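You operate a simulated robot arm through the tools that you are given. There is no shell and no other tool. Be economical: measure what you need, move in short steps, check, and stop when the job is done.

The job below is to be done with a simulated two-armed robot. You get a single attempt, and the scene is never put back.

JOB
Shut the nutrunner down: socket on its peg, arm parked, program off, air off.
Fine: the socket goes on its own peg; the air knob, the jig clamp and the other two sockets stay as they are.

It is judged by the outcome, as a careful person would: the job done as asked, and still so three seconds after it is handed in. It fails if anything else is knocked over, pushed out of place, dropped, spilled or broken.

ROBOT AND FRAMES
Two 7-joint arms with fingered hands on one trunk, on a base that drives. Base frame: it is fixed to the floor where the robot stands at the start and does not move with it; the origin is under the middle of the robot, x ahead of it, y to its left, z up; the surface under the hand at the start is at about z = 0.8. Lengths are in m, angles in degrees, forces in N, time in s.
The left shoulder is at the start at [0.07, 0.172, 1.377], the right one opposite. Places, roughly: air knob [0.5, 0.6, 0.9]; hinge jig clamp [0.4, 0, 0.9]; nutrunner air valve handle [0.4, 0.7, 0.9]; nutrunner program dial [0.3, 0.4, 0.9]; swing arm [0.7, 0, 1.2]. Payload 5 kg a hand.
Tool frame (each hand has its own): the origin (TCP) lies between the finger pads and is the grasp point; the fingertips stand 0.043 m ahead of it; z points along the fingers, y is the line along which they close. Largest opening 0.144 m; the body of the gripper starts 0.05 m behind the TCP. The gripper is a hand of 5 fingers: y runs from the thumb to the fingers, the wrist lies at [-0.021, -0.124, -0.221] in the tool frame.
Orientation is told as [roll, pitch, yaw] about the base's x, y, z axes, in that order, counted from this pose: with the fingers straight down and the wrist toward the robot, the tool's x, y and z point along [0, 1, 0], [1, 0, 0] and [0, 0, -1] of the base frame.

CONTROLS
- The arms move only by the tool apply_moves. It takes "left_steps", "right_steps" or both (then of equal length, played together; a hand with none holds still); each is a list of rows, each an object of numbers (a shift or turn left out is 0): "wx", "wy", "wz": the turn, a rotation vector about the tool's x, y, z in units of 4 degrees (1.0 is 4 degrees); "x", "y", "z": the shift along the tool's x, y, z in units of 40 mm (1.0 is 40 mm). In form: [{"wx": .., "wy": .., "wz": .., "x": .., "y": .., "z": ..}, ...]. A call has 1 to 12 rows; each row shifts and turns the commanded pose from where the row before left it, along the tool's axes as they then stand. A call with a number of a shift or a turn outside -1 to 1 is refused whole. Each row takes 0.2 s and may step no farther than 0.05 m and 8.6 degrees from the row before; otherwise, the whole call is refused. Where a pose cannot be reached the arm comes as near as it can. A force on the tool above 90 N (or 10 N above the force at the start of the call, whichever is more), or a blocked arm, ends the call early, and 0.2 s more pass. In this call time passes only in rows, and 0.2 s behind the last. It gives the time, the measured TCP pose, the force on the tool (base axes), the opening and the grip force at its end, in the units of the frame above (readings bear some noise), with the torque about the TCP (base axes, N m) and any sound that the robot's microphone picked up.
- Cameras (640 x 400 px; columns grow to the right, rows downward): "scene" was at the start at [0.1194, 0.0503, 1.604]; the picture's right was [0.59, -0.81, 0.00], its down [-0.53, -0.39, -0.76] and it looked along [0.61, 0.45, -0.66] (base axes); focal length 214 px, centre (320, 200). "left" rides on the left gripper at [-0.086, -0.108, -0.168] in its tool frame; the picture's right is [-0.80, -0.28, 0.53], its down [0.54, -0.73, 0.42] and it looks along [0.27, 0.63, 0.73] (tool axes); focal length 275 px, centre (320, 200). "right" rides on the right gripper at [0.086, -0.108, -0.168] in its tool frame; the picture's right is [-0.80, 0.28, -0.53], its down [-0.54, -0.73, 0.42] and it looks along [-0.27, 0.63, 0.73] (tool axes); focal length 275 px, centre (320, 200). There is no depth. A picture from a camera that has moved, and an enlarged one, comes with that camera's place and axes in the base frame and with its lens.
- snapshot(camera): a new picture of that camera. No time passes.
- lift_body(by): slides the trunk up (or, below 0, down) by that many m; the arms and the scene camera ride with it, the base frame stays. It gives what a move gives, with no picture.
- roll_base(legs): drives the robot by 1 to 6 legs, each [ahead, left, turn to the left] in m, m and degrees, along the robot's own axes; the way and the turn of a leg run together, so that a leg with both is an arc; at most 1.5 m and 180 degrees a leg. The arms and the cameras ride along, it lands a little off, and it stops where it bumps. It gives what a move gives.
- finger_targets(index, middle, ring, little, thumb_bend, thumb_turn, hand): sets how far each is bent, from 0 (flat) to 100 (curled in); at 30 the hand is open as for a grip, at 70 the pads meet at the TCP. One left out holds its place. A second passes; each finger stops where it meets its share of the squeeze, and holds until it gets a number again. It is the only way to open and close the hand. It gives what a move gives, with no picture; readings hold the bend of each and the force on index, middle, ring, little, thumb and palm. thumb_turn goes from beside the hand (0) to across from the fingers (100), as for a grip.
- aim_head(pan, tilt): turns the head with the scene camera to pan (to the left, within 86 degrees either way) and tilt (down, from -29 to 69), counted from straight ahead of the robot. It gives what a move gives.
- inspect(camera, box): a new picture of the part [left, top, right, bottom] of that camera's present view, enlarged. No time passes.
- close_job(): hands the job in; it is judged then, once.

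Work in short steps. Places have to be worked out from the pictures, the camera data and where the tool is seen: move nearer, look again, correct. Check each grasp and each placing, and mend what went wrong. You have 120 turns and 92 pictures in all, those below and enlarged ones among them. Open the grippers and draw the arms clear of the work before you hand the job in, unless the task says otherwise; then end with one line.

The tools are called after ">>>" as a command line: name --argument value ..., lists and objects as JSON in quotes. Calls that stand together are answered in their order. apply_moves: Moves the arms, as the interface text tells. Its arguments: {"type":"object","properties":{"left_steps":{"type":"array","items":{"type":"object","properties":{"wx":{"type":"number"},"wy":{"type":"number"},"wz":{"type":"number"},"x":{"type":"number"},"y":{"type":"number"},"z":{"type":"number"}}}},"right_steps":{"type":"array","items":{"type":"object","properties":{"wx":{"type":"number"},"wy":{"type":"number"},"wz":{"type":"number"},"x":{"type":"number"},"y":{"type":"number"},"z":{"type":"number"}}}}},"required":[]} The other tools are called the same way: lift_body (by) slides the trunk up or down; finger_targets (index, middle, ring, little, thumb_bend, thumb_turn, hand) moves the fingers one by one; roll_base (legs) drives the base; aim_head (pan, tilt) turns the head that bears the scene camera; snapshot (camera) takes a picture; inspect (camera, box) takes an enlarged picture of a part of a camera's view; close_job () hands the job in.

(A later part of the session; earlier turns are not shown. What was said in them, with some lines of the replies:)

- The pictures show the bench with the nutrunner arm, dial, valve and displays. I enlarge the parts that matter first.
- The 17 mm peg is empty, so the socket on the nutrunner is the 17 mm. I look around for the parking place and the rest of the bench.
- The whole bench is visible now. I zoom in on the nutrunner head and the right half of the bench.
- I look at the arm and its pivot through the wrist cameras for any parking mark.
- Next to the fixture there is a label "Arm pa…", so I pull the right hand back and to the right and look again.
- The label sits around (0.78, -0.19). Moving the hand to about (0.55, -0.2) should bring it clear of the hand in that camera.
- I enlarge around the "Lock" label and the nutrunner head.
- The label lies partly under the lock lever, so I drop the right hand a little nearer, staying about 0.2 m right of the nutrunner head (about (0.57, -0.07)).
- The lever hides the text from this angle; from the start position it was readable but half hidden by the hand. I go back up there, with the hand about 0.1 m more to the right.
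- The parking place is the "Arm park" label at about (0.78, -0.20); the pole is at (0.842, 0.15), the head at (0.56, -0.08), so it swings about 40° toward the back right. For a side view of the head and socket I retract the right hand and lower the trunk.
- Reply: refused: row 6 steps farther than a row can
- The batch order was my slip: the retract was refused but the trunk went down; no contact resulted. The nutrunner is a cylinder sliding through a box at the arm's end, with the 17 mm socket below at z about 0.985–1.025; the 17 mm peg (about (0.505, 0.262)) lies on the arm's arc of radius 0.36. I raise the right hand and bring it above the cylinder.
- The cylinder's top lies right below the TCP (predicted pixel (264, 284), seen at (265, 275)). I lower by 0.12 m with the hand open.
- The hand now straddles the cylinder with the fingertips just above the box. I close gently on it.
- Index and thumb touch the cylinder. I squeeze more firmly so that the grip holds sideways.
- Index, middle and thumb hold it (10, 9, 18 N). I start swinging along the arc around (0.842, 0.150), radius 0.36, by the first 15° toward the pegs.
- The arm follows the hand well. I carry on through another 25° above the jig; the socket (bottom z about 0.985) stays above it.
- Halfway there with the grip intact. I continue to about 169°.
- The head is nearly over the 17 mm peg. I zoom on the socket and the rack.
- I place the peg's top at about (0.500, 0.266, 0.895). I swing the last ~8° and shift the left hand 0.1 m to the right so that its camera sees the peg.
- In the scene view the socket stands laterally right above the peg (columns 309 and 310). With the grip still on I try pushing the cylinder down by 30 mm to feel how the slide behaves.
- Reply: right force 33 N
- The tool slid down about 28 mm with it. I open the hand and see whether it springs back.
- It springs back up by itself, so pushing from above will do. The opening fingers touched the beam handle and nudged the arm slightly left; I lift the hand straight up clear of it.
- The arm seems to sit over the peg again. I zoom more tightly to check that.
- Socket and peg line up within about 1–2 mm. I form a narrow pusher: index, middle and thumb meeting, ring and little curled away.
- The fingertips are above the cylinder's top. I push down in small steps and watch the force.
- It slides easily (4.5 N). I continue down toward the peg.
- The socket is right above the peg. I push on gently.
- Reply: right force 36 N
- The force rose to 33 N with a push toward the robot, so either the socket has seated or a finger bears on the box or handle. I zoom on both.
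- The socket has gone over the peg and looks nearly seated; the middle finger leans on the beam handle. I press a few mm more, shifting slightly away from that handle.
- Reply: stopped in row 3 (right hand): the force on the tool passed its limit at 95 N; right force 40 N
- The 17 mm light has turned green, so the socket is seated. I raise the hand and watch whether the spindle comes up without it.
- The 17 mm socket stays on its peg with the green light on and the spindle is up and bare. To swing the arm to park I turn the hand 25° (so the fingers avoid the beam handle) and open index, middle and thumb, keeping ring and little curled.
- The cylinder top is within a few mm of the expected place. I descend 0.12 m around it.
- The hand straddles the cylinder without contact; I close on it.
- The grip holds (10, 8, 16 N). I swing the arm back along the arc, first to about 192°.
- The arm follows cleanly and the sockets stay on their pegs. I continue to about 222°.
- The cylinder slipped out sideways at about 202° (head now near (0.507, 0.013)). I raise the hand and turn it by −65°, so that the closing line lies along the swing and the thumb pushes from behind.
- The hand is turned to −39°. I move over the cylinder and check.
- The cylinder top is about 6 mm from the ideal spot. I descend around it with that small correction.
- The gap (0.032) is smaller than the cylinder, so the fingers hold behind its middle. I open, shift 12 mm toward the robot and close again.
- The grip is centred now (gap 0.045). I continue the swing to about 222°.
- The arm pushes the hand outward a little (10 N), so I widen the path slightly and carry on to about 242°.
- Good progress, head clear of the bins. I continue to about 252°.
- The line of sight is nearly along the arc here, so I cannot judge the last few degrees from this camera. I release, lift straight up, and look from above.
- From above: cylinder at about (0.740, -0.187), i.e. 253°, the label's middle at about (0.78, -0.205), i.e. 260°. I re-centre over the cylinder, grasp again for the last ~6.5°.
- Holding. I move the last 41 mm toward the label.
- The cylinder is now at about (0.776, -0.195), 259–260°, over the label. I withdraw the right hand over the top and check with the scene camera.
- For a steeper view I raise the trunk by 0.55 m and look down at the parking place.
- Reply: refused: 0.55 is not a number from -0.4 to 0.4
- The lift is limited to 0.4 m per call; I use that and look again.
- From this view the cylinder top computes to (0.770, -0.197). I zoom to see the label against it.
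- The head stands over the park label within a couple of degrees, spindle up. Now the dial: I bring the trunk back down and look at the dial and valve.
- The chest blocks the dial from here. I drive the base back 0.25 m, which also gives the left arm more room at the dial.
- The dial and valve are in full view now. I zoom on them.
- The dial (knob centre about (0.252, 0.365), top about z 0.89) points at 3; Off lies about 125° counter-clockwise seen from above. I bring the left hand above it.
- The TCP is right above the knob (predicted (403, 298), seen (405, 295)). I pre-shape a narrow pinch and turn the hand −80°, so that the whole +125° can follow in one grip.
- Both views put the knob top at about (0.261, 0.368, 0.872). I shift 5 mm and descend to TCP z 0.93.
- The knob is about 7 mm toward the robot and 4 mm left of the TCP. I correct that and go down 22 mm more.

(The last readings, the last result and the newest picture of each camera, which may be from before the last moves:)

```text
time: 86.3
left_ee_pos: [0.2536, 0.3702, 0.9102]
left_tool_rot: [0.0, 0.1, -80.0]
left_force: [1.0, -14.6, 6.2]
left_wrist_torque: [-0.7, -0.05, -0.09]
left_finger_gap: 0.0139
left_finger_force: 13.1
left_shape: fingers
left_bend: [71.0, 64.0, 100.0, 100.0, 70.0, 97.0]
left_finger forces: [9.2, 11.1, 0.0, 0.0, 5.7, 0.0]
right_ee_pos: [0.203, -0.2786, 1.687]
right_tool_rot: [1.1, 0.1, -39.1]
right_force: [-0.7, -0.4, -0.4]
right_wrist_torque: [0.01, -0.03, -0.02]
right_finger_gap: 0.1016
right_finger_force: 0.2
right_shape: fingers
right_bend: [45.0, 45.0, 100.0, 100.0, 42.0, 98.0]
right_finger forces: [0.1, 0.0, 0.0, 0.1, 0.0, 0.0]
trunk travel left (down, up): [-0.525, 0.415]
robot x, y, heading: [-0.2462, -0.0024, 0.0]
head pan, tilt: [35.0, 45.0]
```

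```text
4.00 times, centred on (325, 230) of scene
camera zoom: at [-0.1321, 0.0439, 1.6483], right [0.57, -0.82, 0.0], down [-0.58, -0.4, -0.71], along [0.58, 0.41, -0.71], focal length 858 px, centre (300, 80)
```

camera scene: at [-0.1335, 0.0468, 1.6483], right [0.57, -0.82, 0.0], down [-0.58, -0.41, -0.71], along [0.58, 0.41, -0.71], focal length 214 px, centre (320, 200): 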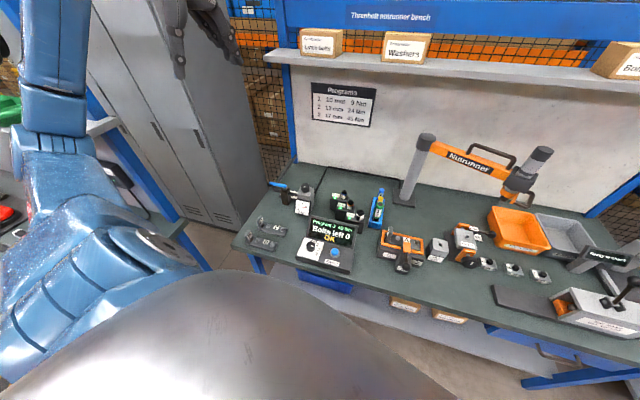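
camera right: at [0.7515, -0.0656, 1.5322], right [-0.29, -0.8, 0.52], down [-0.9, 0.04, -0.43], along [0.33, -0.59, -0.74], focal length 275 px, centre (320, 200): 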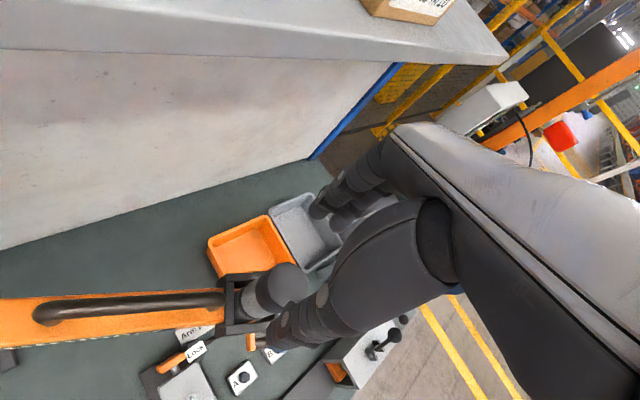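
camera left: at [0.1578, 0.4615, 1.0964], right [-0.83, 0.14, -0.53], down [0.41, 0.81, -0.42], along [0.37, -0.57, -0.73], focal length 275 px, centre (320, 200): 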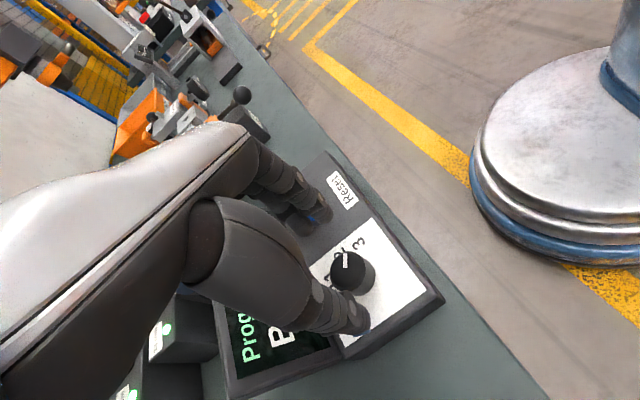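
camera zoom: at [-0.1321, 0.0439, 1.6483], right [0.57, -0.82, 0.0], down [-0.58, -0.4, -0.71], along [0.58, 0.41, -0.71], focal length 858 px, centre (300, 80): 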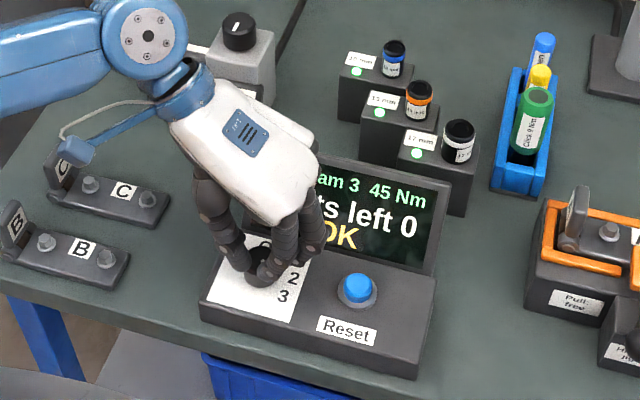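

The gap (14 mm) is too small for the knob, so the tips only caught its upper rim. I open, go 13 mm lower and close again.

>>> finger_targets --hand "left" --index 50 --middle 50 --thumb_bend 48

>>> apply_moves --left_steps '[{"z": 0.2}, {"z": 0.15}]'

>>> snapshot --camera "left"

```text
time: 87.3
left_ee_pos: [0.2532, 0.3734, 0.9085]
left_tool_rot: [-0.1, 0.1, -80.0]
left_force: [-0.9, 0.8, -0.4]
left_wrist_torque: [-0.04, 0.02, 0.0]
left_finger_gap: 0.0815
left_finger_force: 0.0
left_shape: fingers
left_bend: [50.0, 50.0, 100.0, 100.0, 48.0, 97.0]
left_finger forces: [0.0, 0.1, 0.0, 0.1, 0.0, 0.1]
right_ee_pos: [0.2035, -0.2744, 1.6876]
right_tool_rot: [1.0, 0.0, -39.0]
right_force: [-0.2, 0.1, -0.4]
right_wrist_torque: [0.0, 0.02, 0.03]
right_finger_gap: 0.1016
right_finger_force: 0.1
right_shape: fingers
right_bend: [45.0, 45.0, 100.0, 100.0, 42.0, 98.0]
right_finger forces: [0.0, 0.0, 0.0, 0.0, 0.1, 0.1]
trunk travel left (down, up): [-0.525, 0.415]
robot x, y, heading: [-0.2506, -0.0003, -0.1]
head pan, tilt: [35.0, 45.0]
```

```text
time: 87.9
left_ee_pos: [0.2544, 0.3744, 0.8965]
left_tool_rot: [-0.1, 0.0, -79.9]
left_force: [0.1, 0.6, -0.1]
left_wrist_torque: [0.01, 0.01, 0.02]
left_finger_gap: 0.0818
left_finger_force: 0.1
left_shape: fingers
left_bend: [50.0, 50.0, 100.0, 100.0, 48.0, 97.0]
left_finger forces: [0.0, 0.1, 0.1, 0.0, 0.0, 0.0]
right_ee_pos: [0.2033, -0.2768, 1.6875]
right_tool_rot: [1.0, 0.0, -38.9]
right_force: [0.3, -0.6, 0.8]
right_wrist_torque: [-0.03, 0.02, 0.01]
right_finger_gap: 0.1019
right_finger_force: 0.0
right_shape: fingers
right_bend: [45.0, 45.0, 100.0, 100.0, 42.0, 98.0]
right_finger forces: [0.1, 0.0, 0.0, 0.1, 0.1, 0.0]
trunk travel left (down, up): [-0.525, 0.415]
robot x, y, heading: [-0.2516, -0.002, 0.0]
head pan, tilt: [35.0, 45.0]
```

```text
18 pictures are left
camera left: at [0.1506, 0.4663, 1.0624], right [-0.83, 0.14, -0.53], down [0.41, 0.81, -0.42], along [0.37, -0.57, -0.73], focal length 275 px, centre (320, 200)
```

left: 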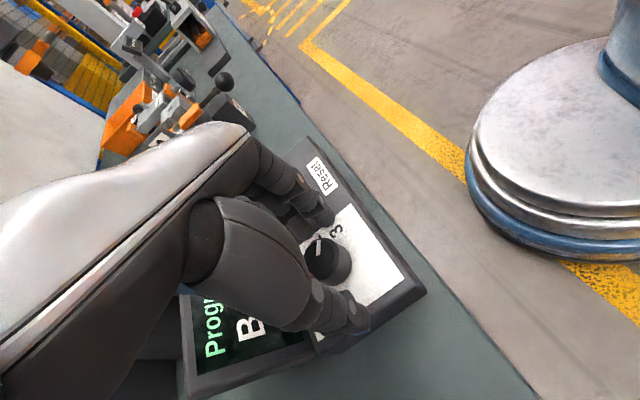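

The knob lies centred between thumb and fingers now, still without contact on the panel. I close.

>>> finger_targets --hand "left" --index 70 --middle 70 --thumb_bend 70

```text
time: 88.9
left_ee_pos: [0.2548, 0.3722, 0.8964]
left_tool_rot: [-0.1, 0.0, -80.0]
left_force: [3.4, -14.6, -2.1]
left_wrist_torque: [-0.52, -0.19, -0.12]
left_finger_gap: 0.0312
left_finger_force: 13.1
left_shape: fingers
left_bend: [63.0, 64.0, 100.0, 100.0, 65.0, 97.0]
left_finger forces: [8.9, 11.6, 0.0, 0.1, 6.2, 0.1]
right_ee_pos: [0.2047, -0.2797, 1.6875]
right_tool_rot: [1.0, 0.1, -39.0]
right_force: [-0.5, 0.3, -0.3]
right_wrist_torque: [0.01, 0.02, -0.03]
right_finger_gap: 0.1017
right_finger_force: 0.0
right_shape: fingers
right_bend: [45.0, 45.0, 100.0, 100.0, 42.0, 98.0]
right_finger forces: [0.0, 0.1, 0.2, 0.0, 0.1, 0.0]
trunk travel left (down, up): [-0.525, 0.415]
robot x, y, heading: [-0.2484, -0.002, -0.0]
head pan, tilt: [35.0, 45.0]
```

Firm three-point grip (gap 31 mm). I shift 4 mm to balance it and turn 44° counter-clockwise.

>>> apply_moves --left_steps '[{"y": 0.08}, {"wz": -1}, {"wz": -1}, {"wz": -1}, {"wz": -1}, {"wz": -1}, {"wz": -1}, {"wz": -1}, {"wz": -1}, {"wz": -1}, {"wz": -1}, {"wz": -1}]'

>>> inspect --camera "scene" --box '[270, 180, 380, 280]'

```text
time: 91.5
left_ee_pos: [0.2554, 0.3676, 0.8972]
left_tool_rot: [-0.1, 0.1, -35.9]
left_force: [13.9, -9.3, -3.3]
left_wrist_torque: [-0.35, -0.58, -0.13]
left_finger_gap: 0.0312
left_finger_force: 13.8
left_shape: fingers
left_bend: [62.0, 63.0, 100.0, 100.0, 65.0, 97.0]
left_finger forces: [10.0, 12.2, 0.1, 0.1, 5.3, 0.0]
right_ee_pos: [0.2054, -0.2788, 1.6863]
right_tool_rot: [1.0, 0.1, -39.0]
right_force: [-0.2, 0.1, 0.0]
right_wrist_torque: [0.06, 0.0, 0.01]
right_finger_gap: 0.1015
right_finger_force: 0.0
right_shape: fingers
right_bend: [45.0, 45.0, 100.0, 100.0, 42.0, 98.0]
right_finger forces: [0.0, 0.0, 0.0, 0.0, 0.1, 0.0]
trunk travel left (down, up): [-0.525, 0.415]
robot x, y, heading: [-0.2537, -0.0016, -0.1]
head pan, tilt: [35.0, 45.0]
```

```text
4.00 times, centred on (325, 230) of scene
camera zoom: at [-0.13, 0.0456, 1.648], right [0.57, -0.82, 0.0], down [-0.58, -0.41, -0.71], along [0.58, 0.41, -0.71], focal length 858 px, centre (300, 80)
```

zoom: 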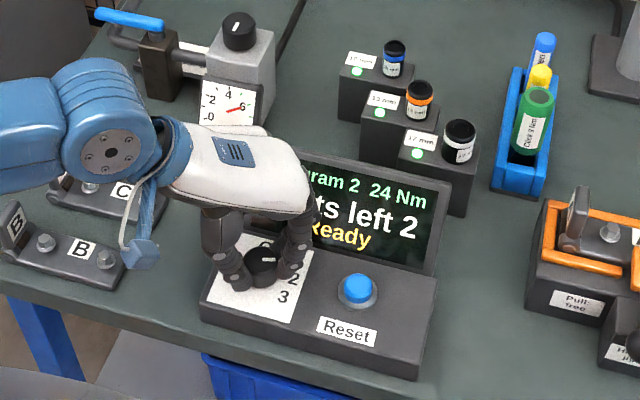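

The display went to "Program 2". The dial follows the hand, so I turn another 44°, then 40°.

>>> apply_moves --left_steps '[{"wz": -1}, {"wz": -1}, {"wz": -1}, {"wz": -1}, {"wz": -1}, {"wz": -1}, {"wz": -1}, {"wz": -1}, {"wz": -1}, {"wz": -1}, {"wz": -1}]'

>>> apply_moves --left_steps '[{"wz": -1}, {"wz": -1}, {"wz": -1}, {"wz": -1}, {"wz": -1}, {"wz": -1}, {"wz": -1}, {"wz": -1}, {"wz": -1}, {"wz": -0.7}]'

>>> inspect --camera "scene" --box '[270, 180, 380, 280]'

```text
time: 93.9
left_ee_pos: [0.2554, 0.369, 0.8965]
left_tool_rot: [-0.1, 0.0, 8.0]
left_force: [23.0, -5.0, 2.5]
left_wrist_torque: [-0.15, -0.97, -0.08]
left_finger_gap: 0.0312
left_finger_force: 16.0
left_shape: fingers
left_bend: [61.0, 63.0, 100.0, 100.0, 67.0, 96.0]
left_finger forces: [14.1, 11.3, 0.1, 0.0, 6.0, 0.0]
right_ee_pos: [0.2053, -0.2778, 1.6859]
right_tool_rot: [1.0, 0.1, -39.0]
right_force: [0.2, -0.7, 0.2]
right_wrist_torque: [0.02, 0.02, -0.03]
right_finger_gap: 0.1015
right_finger_force: 0.1
right_shape: fingers
right_bend: [45.0, 45.0, 100.0, 100.0, 42.0, 98.0]
right_finger forces: [0.1, 0.1, 0.0, 0.0, 0.0, 0.0]
trunk travel left (down, up): [-0.525, 0.415]
robot x, y, heading: [-0.2494, -0.0009, 0.1]
head pan, tilt: [35.0, 45.0]
```

```text
time: 96.1
left_ee_pos: [0.256, 0.3665, 0.8956]
left_tool_rot: [0.0, 0.0, 46.7]
left_force: [30.0, -10.7, 2.7]
left_wrist_torque: [-0.41, -1.14, -0.7]
left_finger_gap: 0.0329
left_finger_force: 19.6
left_shape: fingers
left_bend: [60.0, 63.0, 100.0, 100.0, 67.0, 97.0]
left_finger forces: [23.0, 8.7, 0.1, 0.0, 7.1, 0.0]
right_ee_pos: [0.2068, -0.2788, 1.6851]
right_tool_rot: [1.0, 0.2, -39.1]
right_force: [-0.7, 0.1, 0.0]
right_wrist_torque: [0.05, -0.02, 0.0]
right_finger_gap: 0.1014
right_finger_force: 0.1
right_shape: fingers
right_bend: [45.0, 45.0, 100.0, 100.0, 42.0, 98.0]
right_finger forces: [0.0, 0.0, 0.0, 0.0, 0.0, 0.0]
trunk travel left (down, up): [-0.525, 0.415]
robot x, y, heading: [-0.2519, -0.0006, 0.1]
head pan, tilt: [35.0, 45.0]
```

```text
4.00 times, centred on (325, 230) of scene
camera zoom: at [-0.1284, 0.0446, 1.6479], right [0.57, -0.82, 0.0], down [-0.58, -0.4, -0.71], along [0.58, 0.41, -0.71], focal length 858 px, centre (300, 80)
```

zoom: 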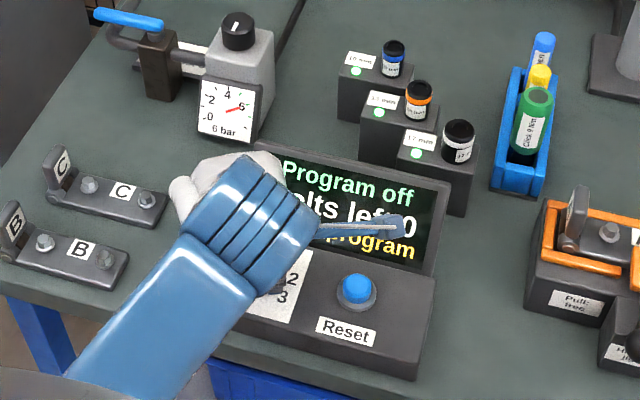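

"Program off" is displayed. I release the dial and lift the hand clear.

>>> finger_targets --hand "left" --index 46 --middle 46 --thumb_bend 46

>>> apply_moves --left_steps '[{"z": -0.5}, {"z": -1}, {"z": -1}, {"z": -1}, {"z": -1, "wz": 1}, {"z": -0.5, "wz": 1}, {"wz": 1}, {"wz": 1}, {"wz": 1}, {"wz": 1}, {"wz": 1}, {"wz": 1}]'

```text
time: 97.1
left_ee_pos: [0.2522, 0.37, 0.8971]
left_tool_rot: [0.1, 0.1, 46.9]
left_force: [-0.3, -0.1, -0.2]
left_wrist_torque: [0.02, -0.03, -0.01]
left_finger_gap: 0.0923
left_finger_force: 0.0
left_shape: fingers
left_bend: [46.0, 46.0, 100.0, 100.0, 46.0, 97.0]
left_finger forces: [0.1, 0.0, 0.0, 0.0, 0.0, 0.0]
right_ee_pos: [0.2024, -0.2757, 1.6886]
right_tool_rot: [1.0, 0.0, -39.0]
right_force: [0.2, -0.1, -0.6]
right_wrist_torque: [-0.02, -0.01, 0.0]
right_finger_gap: 0.102
right_finger_force: 0.1
right_shape: fingers
right_bend: [45.0, 45.0, 100.0, 100.0, 42.0, 98.0]
right_finger forces: [0.0, 0.0, 0.1, 0.0, 0.0, 0.0]
trunk travel left (down, up): [-0.525, 0.415]
robot x, y, heading: [-0.2488, 0.0017, -0.2]
head pan, tilt: [35.0, 45.0]
```

```text
time: 99.7
left_ee_pos: [0.2596, 0.371, 1.0932]
left_tool_rot: [0.0, 0.0, 14.8]
left_force: [1.0, 0.5, -0.4]
left_wrist_torque: [-0.02, 0.02, 0.01]
left_finger_gap: 0.0925
left_finger_force: 0.0
left_shape: fingers
left_bend: [46.0, 46.0, 100.0, 100.0, 46.0, 97.0]
left_finger forces: [0.1, 0.1, 0.1, 0.1, 0.0, 0.1]
left hand out of reach, approached as far as the arm can: row 6, 8
right_ee_pos: [0.2038, -0.2767, 1.6873]
right_tool_rot: [1.0, -0.1, -39.0]
right_force: [-0.4, 0.0, 0.0]
right_wrist_torque: [0.0, 0.01, -0.01]
right_finger_gap: 0.1016
right_finger_force: 0.2
right_shape: fingers
right_bend: [45.0, 45.0, 100.0, 100.0, 42.0, 98.0]
right_finger forces: [0.1, 0.1, 0.0, 0.0, 0.0, 0.0]
trunk travel left (down, up): [-0.525, 0.415]
robot x, y, heading: [-0.2484, -0.0013, 0.2]
head pan, tilt: [35.0, 45.0]
```

Now toward the valve lever: pivot about (0.435, 0.668), end about (0.414, 0.746), z about 0.93. I move above the lever.

>>> apply_moves --left_steps '[{"y": 0.61, "x": 0.74}, {"y": 0.61, "x": 0.74}, {"y": 0.61, "x": 0.74}, {"y": 0.61, "x": 0.74}, {"y": 0.61, "x": 0.74}, {"y": 0.61, "x": 0.74}, {"y": 0.61, "x": 0.74}, {"y": 0.61, "x": 0.74}, {"y": 0.61, "x": 0.74}, {"y": 0.61, "x": 0.74}]'

>>> snapshot --camera "left"

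>>> inspect --camera "scene" --box '[230, 150, 370, 270]'

```text
time: 101.9
left_ee_pos: [0.4194, 0.7207, 1.0905]
left_tool_rot: [-0.1, 0.1, 14.9]
left_force: [0.8, -0.1, 0.4]
left_wrist_torque: [-0.04, 0.02, 0.01]
left_finger_gap: 0.0927
left_finger_force: 0.1
left_shape: fingers
left_bend: [46.0, 46.0, 100.0, 100.0, 46.0, 98.0]
left_finger forces: [0.1, 0.0, 0.0, 0.0, 0.1, 0.1]
right_ee_pos: [0.2044, -0.2753, 1.687]
right_tool_rot: [0.9, -0.1, -38.9]
right_force: [1.1, 0.2, -0.4]
right_wrist_torque: [-0.02, 0.04, -0.02]
right_finger_gap: 0.1019
right_finger_force: 0.0
right_shape: fingers
right_bend: [45.0, 45.0, 100.0, 100.0, 42.0, 98.0]
right_finger forces: [0.0, 0.0, 0.1, 0.0, 0.1, 0.1]
trunk travel left (down, up): [-0.525, 0.415]
robot x, y, heading: [-0.2473, -0.0034, 0.0]
head pan, tilt: [35.0, 45.0]
```

```text
15 pictures are left
camera left: at [0.3361, 0.6105, 1.2576], right [-0.07, -0.84, -0.53], down [-0.84, 0.34, -0.42], along [0.54, 0.42, -0.73], focal length 275 px, centre (320, 200)
```

left: 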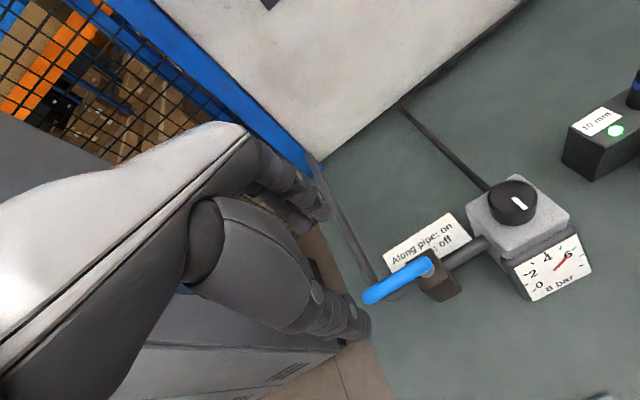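

```text
3.33 times, centred on (300, 210) of scene
camera zoom: at [-0.1313, 0.048, 1.648], right [0.57, -0.82, 0.0], down [-0.58, -0.41, -0.71], along [0.58, 0.41, -0.71], focal length 715 px, centre (387, 167)
```

zoom: 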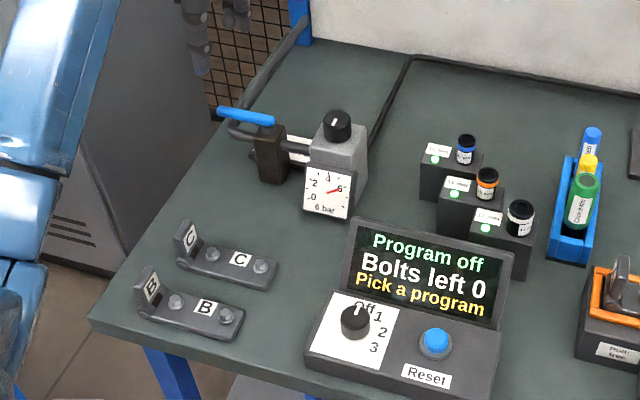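

The TCP is over the lever's outer part, lever along the pipe. I descend around it.

>>> apply_moves --left_steps '[{"z": 0.9}, {"z": 0.9}, {"z": 0.9}, {"z": 0.8}]'

>>> finger_targets --hand "left" --index 62 --middle 62 --thumb_bend 62

>>> snapshot --camera "left"

```text
time: 102.9
left_ee_pos: [0.4211, 0.7157, 0.9531]
left_tool_rot: [0.0, 0.0, 14.8]
left_force: [-1.2, -0.8, 0.1]
left_wrist_torque: [-0.02, 0.02, 0.0]
left_finger_gap: 0.0927
left_finger_force: 0.1
left_shape: fingers
left_bend: [46.0, 46.0, 100.0, 100.0, 46.0, 98.0]
left_finger forces: [0.0, 0.0, 0.0, 0.1, 0.1, 0.0]
right_ee_pos: [0.2032, -0.276, 1.6871]
right_tool_rot: [1.0, -0.1, -38.9]
right_force: [0.7, 0.8, -0.2]
right_wrist_torque: [-0.04, 0.01, 0.0]
right_finger_gap: 0.1018
right_finger_force: 0.1
right_shape: fingers
right_bend: [45.0, 45.0, 100.0, 100.0, 42.0, 98.0]
right_finger forces: [0.0, 0.0, 0.0, 0.1, 0.0, 0.0]
trunk travel left (down, up): [-0.525, 0.415]
robot x, y, heading: [-0.2501, 0.0004, 0.0]
head pan, tilt: [35.0, 45.0]
```

```text
time: 103.9
left_ee_pos: [0.4209, 0.7156, 0.9534]
left_tool_rot: [0.0, 0.0, 14.8]
left_force: [0.5, -1.0, 0.3]
left_wrist_torque: [0.02, 0.01, 0.01]
left_finger_gap: 0.0364
left_finger_force: 0.1
left_shape: fingers
left_bend: [62.0, 62.0, 100.0, 100.0, 62.0, 98.0]
left_finger forces: [0.0, 0.0, 0.1, 0.0, 0.0, 0.0]
right_ee_pos: [0.2016, -0.2772, 1.6874]
right_tool_rot: [1.1, 0.0, -39.0]
right_force: [-0.6, -0.8, -0.1]
right_wrist_torque: [-0.02, -0.01, -0.01]
right_finger_gap: 0.1017
right_finger_force: 0.1
right_shape: fingers
right_bend: [45.0, 45.0, 100.0, 100.0, 42.0, 98.0]
right_finger forces: [0.0, 0.0, 0.0, 0.0, 0.0, 0.0]
trunk travel left (down, up): [-0.525, 0.415]
robot x, y, heading: [-0.2484, 0.0016, -0.0]
head pan, tilt: [35.0, 45.0]
```

```text
13 pictures are left
camera left: at [0.3374, 0.6055, 1.1205], right [-0.07, -0.84, -0.53], down [-0.84, 0.34, -0.42], along [0.54, 0.42, -0.73], focal length 275 px, centre (320, 200)
```

left: 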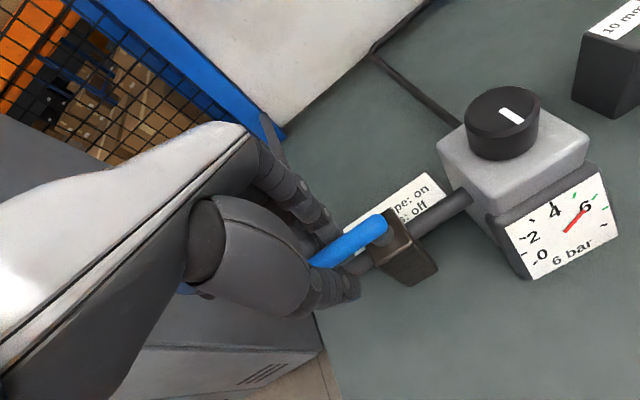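

The lever sits loosely between thumb and fingers. I first try swinging it toward the robot by about 30°, watching the force.

>>> apply_moves --left_steps '[{"y": -0.2}, {"y": -0.3, "x": -0.05}, {"y": -0.3, "x": -0.12}]'

>>> inspect --camera "left" --box '[240, 60, 640, 300]'

```text
time: 104.7
left_ee_pos: [0.3901, 0.7041, 0.9548]
left_tool_rot: [0.0, -0.1, 14.7]
left_force: [1.8, 1.5, -0.3]
left_wrist_torque: [0.08, -0.08, 0.13]
left_finger_gap: 0.0389
left_finger_force: 2.2
left_shape: fingers
left_bend: [60.0, 62.0, 100.0, 100.0, 62.0, 97.0]
left_finger forces: [3.3, 0.0, 0.1, 0.0, 0.7, 0.0]
right_ee_pos: [0.2033, -0.2781, 1.6874]
right_tool_rot: [1.1, 0.0, -39.1]
right_force: [-0.7, -1.0, -0.2]
right_wrist_torque: [-0.02, -0.03, -0.03]
right_finger_gap: 0.1013
right_finger_force: 0.1
right_shape: fingers
right_bend: [45.0, 45.0, 100.0, 100.0, 42.0, 98.0]
right_finger forces: [0.1, 0.0, 0.0, 0.0, 0.1, 0.0]
trunk travel left (down, up): [-0.525, 0.415]
robot x, y, heading: [-0.2515, -0.0003, -0.2]
head pan, tilt: [35.0, 45.0]
```

```text
1.60 times, centred on (440, 180) of left
camera zoom: at [0.3078, 0.5933, 1.1204], right [-0.07, -0.84, -0.53], down [-0.84, 0.34, -0.42], along [0.54, 0.42, -0.73], focal length 440 px, centre (128, 232)
```

zoom: 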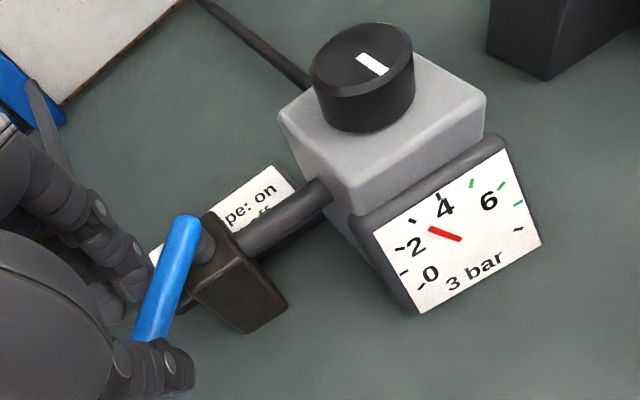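

The valve turns this way: the gauge has fallen to 3 bar. I follow the arc further, turning the hand along with the lever.

>>> apply_moves --left_steps '[{"wz": -1, "y": -0.047, "x": -0.14}, {"wz": -1, "y": -0.057, "x": -0.135}, {"wz": -1, "y": -0.08, "x": -0.075}, {"wz": -1, "y": -0.085, "x": -0.07}, {"wz": -1, "y": -0.078, "x": -0.08}, {"wz": -1, "y": -0.082, "x": -0.073}, {"wz": -1, "y": -0.075, "x": -0.08}, {"wz": -1, "y": -0.08, "x": -0.075}]'

>>> inspect --camera "left" --box '[240, 60, 640, 300]'

```text
time: 106.5
left_ee_pos: [0.3835, 0.667, 0.9534]
left_tool_rot: [0.1, 0.1, 46.8]
left_force: [-7.8, 7.3, -0.6]
left_wrist_torque: [0.28, 0.3, 0.43]
left_finger_gap: 0.0407
left_finger_force: 8.7
left_shape: fingers
left_bend: [60.0, 62.0, 100.0, 100.0, 61.0, 96.0]
left_finger forces: [12.6, 0.1, 0.1, 0.0, 3.9, 0.1]
right_ee_pos: [0.2035, -0.2765, 1.6881]
right_tool_rot: [1.0, -0.2, -38.9]
right_force: [-0.5, -0.3, 0.2]
right_wrist_torque: [-0.02, -0.01, -0.02]
right_finger_gap: 0.1017
right_finger_force: 0.0
right_shape: fingers
right_bend: [45.0, 45.0, 100.0, 100.0, 42.0, 98.0]
right_finger forces: [0.0, 0.0, 0.0, 0.0, 0.0, 0.0]
trunk travel left (down, up): [-0.525, 0.415]
robot x, y, heading: [-0.2503, 0.0014, 0.0]
head pan, tilt: [35.0, 45.0]
```

```text
1.60 times, centred on (440, 180) of left
camera zoom: at [0.3721, 0.5299, 1.1204], right [0.39, -0.75, -0.53], down [-0.89, -0.16, -0.42], along [0.23, 0.64, -0.73], focal length 440 px, centre (128, 232)
```

zoom: 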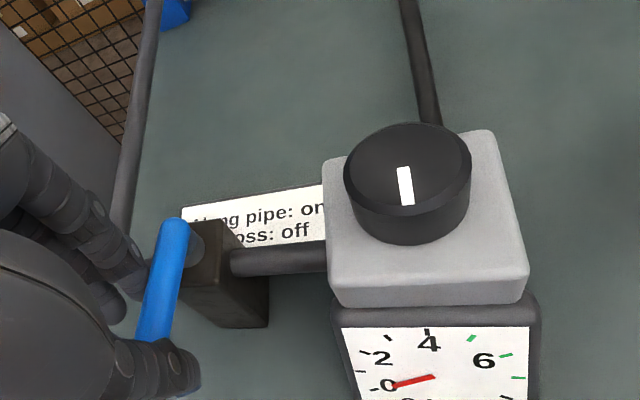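

The gauge is at 0; the lever is not quite fully across. I turn the rest until it stops.

>>> apply_moves --left_steps '[{"wz": -1, "y": -0.075, "x": -0.087}, {"wz": -1, "y": -0.08, "x": -0.08}, {"wz": -1, "y": -0.07, "x": -0.09}, {"wz": -1, "y": -0.075, "x": -0.083}]'

>>> inspect --camera "left" --box '[240, 60, 640, 300]'

```text
time: 107.5
left_ee_pos: [0.3853, 0.6508, 0.9539]
left_tool_rot: [0.0, 0.0, 63.1]
left_force: [-14.8, 14.6, 2.5]
left_wrist_torque: [0.62, 0.51, 0.59]
left_finger_gap: 0.0438
left_finger_force: 9.0
left_shape: fingers
left_bend: [58.0, 62.0, 100.0, 100.0, 62.0, 97.0]
left_finger forces: [19.4, 0.0, 0.0, 0.0, 0.0, 0.0]
right_ee_pos: [0.2, -0.2754, 1.6877]
right_tool_rot: [0.9, 0.1, -38.9]
right_force: [0.3, -0.5, 0.4]
right_wrist_torque: [0.03, 0.0, -0.04]
right_finger_gap: 0.1017
right_finger_force: 0.1
right_shape: fingers
right_bend: [45.0, 45.0, 100.0, 100.0, 42.0, 98.0]
right_finger forces: [0.1, 0.1, 0.0, 0.1, 0.0, 0.0]
trunk travel left (down, up): [-0.525, 0.415]
robot x, y, heading: [-0.2473, 0.0, 0.1]
head pan, tilt: [35.0, 45.0]
```

```text
1.60 times, centred on (440, 180) of left
camera zoom: at [0.4128, 0.5162, 1.1205], right [0.58, -0.61, -0.53], down [-0.81, -0.4, -0.42], along [0.05, 0.68, -0.73], focal length 440 px, centre (128, 232)
```

zoom: 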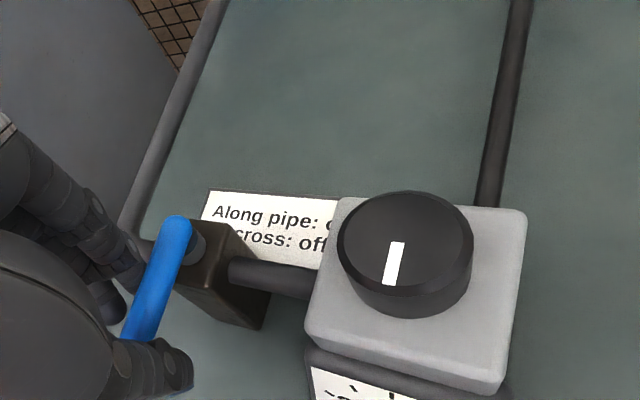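

The force rose to 20 N, which looks like the stop. I open the fingers, lift clear and check.

>>> finger_targets --hand "left" --index 44 --middle 44 --thumb_bend 44

>>> apply_moves --left_steps '[{"z": -0.5}, {"z": -1}, {"z": -1}, {"z": -1}, {"z": -1}, {"z": -1, "x": 0.4}, {"z": -1, "x": 0.4}]'

>>> inspect --camera "scene" --box '[230, 160, 390, 280]'

```text
time: 108.5
left_ee_pos: [0.3875, 0.6491, 0.9536]
left_tool_rot: [0.1, 0.1, 62.8]
left_force: [1.3, 0.3, 0.6]
left_wrist_torque: [-0.01, 0.01, 0.01]
left_finger_gap: 0.0996
left_finger_force: 0.1
left_shape: fingers
left_bend: [44.0, 44.0, 100.0, 100.0, 44.0, 98.0]
left_finger forces: [0.0, 0.1, 0.1, 0.1, 0.0, 0.0]
right_ee_pos: [0.2043, -0.2774, 1.6871]
right_tool_rot: [1.0, 0.1, -39.1]
right_force: [-0.1, -0.1, -0.2]
right_wrist_torque: [0.0, 0.01, 0.01]
right_finger_gap: 0.1019
right_finger_force: 0.1
right_shape: fingers
right_bend: [45.0, 45.0, 100.0, 100.0, 42.0, 98.0]
right_finger forces: [0.0, 0.0, 0.0, 0.0, 0.0, 0.1]
trunk travel left (down, up): [-0.525, 0.415]
robot x, y, heading: [-0.2509, 0.0006, -0.3]
head pan, tilt: [35.0, 45.0]
```

```text
time: 110.1
left_ee_pos: [0.3595, 0.6622, 1.2124]
left_tool_rot: [0.0, 0.0, 62.9]
left_force: [-0.1, 0.3, -0.1]
left_wrist_torque: [0.01, -0.01, -0.01]
left_finger_gap: 0.1
left_finger_force: 0.0
left_shape: fingers
left_bend: [44.0, 44.0, 100.0, 100.0, 44.0, 98.0]
left_finger forces: [0.1, 0.0, 0.0, 0.0, 0.0, 0.1]
right_ee_pos: [0.2027, -0.2773, 1.6875]
right_tool_rot: [0.9, 0.0, -39.0]
right_force: [0.1, -0.3, 0.5]
right_wrist_torque: [-0.03, -0.04, 0.03]
right_finger_gap: 0.1017
right_finger_force: 0.0
right_shape: fingers
right_bend: [45.0, 45.0, 100.0, 100.0, 42.0, 98.0]
right_finger forces: [0.1, 0.1, 0.0, 0.1, 0.1, 0.0]
trunk travel left (down, up): [-0.525, 0.415]
robot x, y, heading: [-0.2513, 0.0011, 0.1]
head pan, tilt: [35.0, 45.0]
```

```text
3.33 times, centred on (310, 220) of scene
camera zoom: at [-0.1327, 0.0464, 1.6481], right [0.57, -0.82, 0.0], down [-0.58, -0.41, -0.71], along [0.58, 0.41, -0.71], focal length 715 px, centre (353, 133)
```

zoom: 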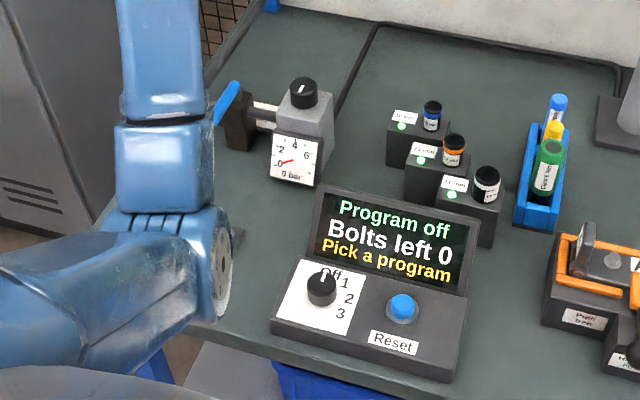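

Gauge 0 bar, display "Program off", lever across the pipe, regulator knob untouched. I draw the left arm up and back, and check the parked arm and the whole scene.

>>> apply_moves --left_steps '[{"z": -1}, {"z": -1}, {"z": -1}, {"z": -1}, {"z": -1}, {"z": -1}]'

>>> lift_body --by 0.4

>>> aim_head --pan 0 --tilt 48

>>> snapshot --camera "scene"

>>> inspect --camera "scene" --box '[280, 110, 440, 230]'

```text
time: 111.5
left_ee_pos: [0.3543, 0.6614, 1.4536]
left_tool_rot: [0.0, 0.1, 62.8]
left_force: [0.3, -0.5, 0.3]
left_wrist_torque: [0.03, -0.01, 0.01]
left_finger_gap: 0.0999
left_finger_force: 0.0
left_shape: fingers
left_bend: [44.0, 44.0, 100.0, 100.0, 44.0, 98.0]
left_finger forces: [0.0, 0.1, 0.1, 0.1, 0.0, 0.0]
right_ee_pos: [0.2018, -0.2779, 1.6888]
right_tool_rot: [1.0, 0.0, -39.1]
right_force: [-0.2, 0.3, 0.1]
right_wrist_torque: [0.01, -0.05, 0.0]
right_finger_gap: 0.1018
right_finger_force: 0.1
right_shape: fingers
right_bend: [45.0, 45.0, 100.0, 100.0, 42.0, 98.0]
right_finger forces: [0.0, 0.1, 0.0, 0.0, 0.1, 0.0]
trunk travel left (down, up): [-0.525, 0.415]
robot x, y, heading: [-0.2516, 0.0003, -0.0]
head pan, tilt: [35.0, 45.0]
```

```text
time: 115.3
left_ee_pos: [0.3557, 0.6622, 1.8538]
left_tool_rot: [0.0, 0.0, 62.7]
left_force: [-0.8, -0.4, -0.1]
left_wrist_torque: [0.01, 0.03, 0.02]
left_finger_gap: 0.0995
left_finger_force: 0.1
left_shape: fingers
left_bend: [44.0, 44.0, 100.0, 100.0, 44.0, 98.0]
left_finger forces: [0.0, 0.0, 0.0, 0.0, 0.0, 0.0]
right_ee_pos: [0.2036, -0.2771, 2.087]
right_tool_rot: [1.0, 0.0, -39.0]
right_force: [0.2, -0.7, 0.2]
right_wrist_torque: [0.02, -0.01, -0.03]
right_finger_gap: 0.1019
right_finger_force: 0.1
right_shape: fingers
right_bend: [45.0, 45.0, 100.0, 100.0, 42.0, 98.0]
right_finger forces: [0.1, 0.0, 0.0, 0.1, 0.1, 0.0]
trunk travel left (down, up): [-0.925, 0.015]
robot x, y, heading: [-0.2519, -0.0021, 0.1]
head pan, tilt: [35.0, 45.0]
```

```text
time: 116.3
left_ee_pos: [0.3557, 0.6633, 1.8529]
left_tool_rot: [0.0, 0.0, 62.8]
left_force: [0.9, 0.2, -0.6]
left_wrist_torque: [-0.06, 0.01, 0.02]
left_finger_gap: 0.0999
left_finger_force: 0.1
left_shape: fingers
left_bend: [44.0, 44.0, 100.0, 100.0, 44.0, 98.0]
left_finger forces: [0.0, 0.0, 0.0, 0.0, 0.1, 0.0]
right_ee_pos: [0.2037, -0.276, 2.0873]
right_tool_rot: [1.0, 0.1, -38.9]
right_force: [-0.4, -0.8, -0.7]
right_wrist_torque: [-0.01, -0.01, -0.01]
right_finger_gap: 0.1016
right_finger_force: 0.0
right_shape: fingers
right_bend: [45.0, 45.0, 100.0, 100.0, 42.0, 98.0]
right_finger forces: [0.0, 0.1, 0.0, 0.1, 0.1, 0.0]
trunk travel left (down, up): [-0.925, 0.015]
robot x, y, heading: [-0.2509, 0.0019, -0.1]
head pan, tilt: [0.0, 48.0]
```

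```text
8 pictures are left
camera scene: at [-0.1192, 0.0001, 2.0439], right [0.0, -1.0, 0.0], down [-0.74, 0.0, -0.67], along [0.67, 0.0, -0.74], focal length 214 px, centre (320, 200)
```

scene: 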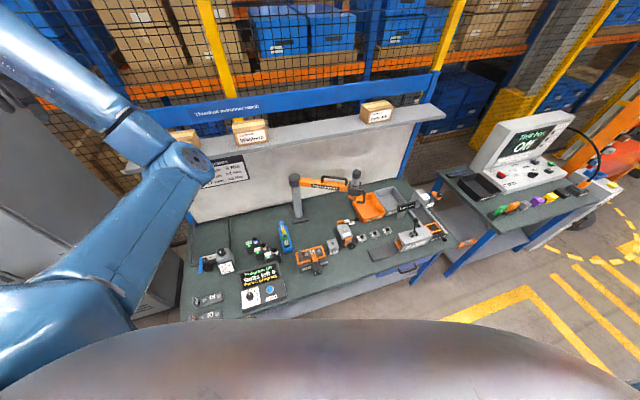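

```text
3.33 times, centred on (360, 170) of scene
camera zoom: at [-0.1192, 0.0001, 2.0439], right [0.0, -1.0, 0.0], down [-0.74, 0.0, -0.67], along [0.67, 0.0, -0.74], focal length 715 px, centre (187, 300)
```

zoom: 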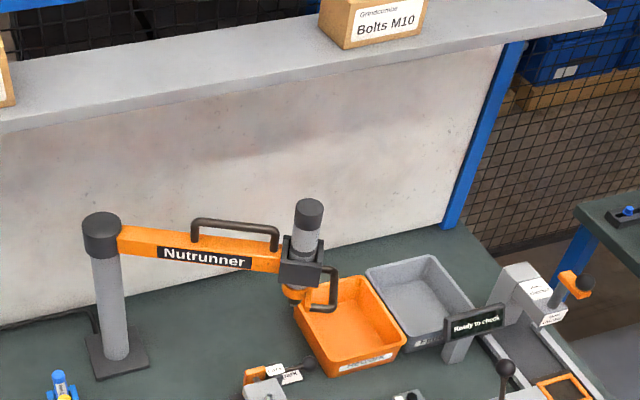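

Head at (0.782, -0.200), label at (0.788, -0.204): the arm is parked. The socket is on its peg, program and air are off, everything else is in place and the hands are clear, so I hand the job in.

>>> close_job

```text
The job is handed in.
```

The nutrunner is shut down: the 17 mm socket is on its own peg with its light green, and the arm stands over its "Arm park" label with the spindle up. The display reads "Program off" and the air valve lever is across the pipe with the gauge at 0 bar. I left the air knob, the jig clamp and the other two sockets as they were.
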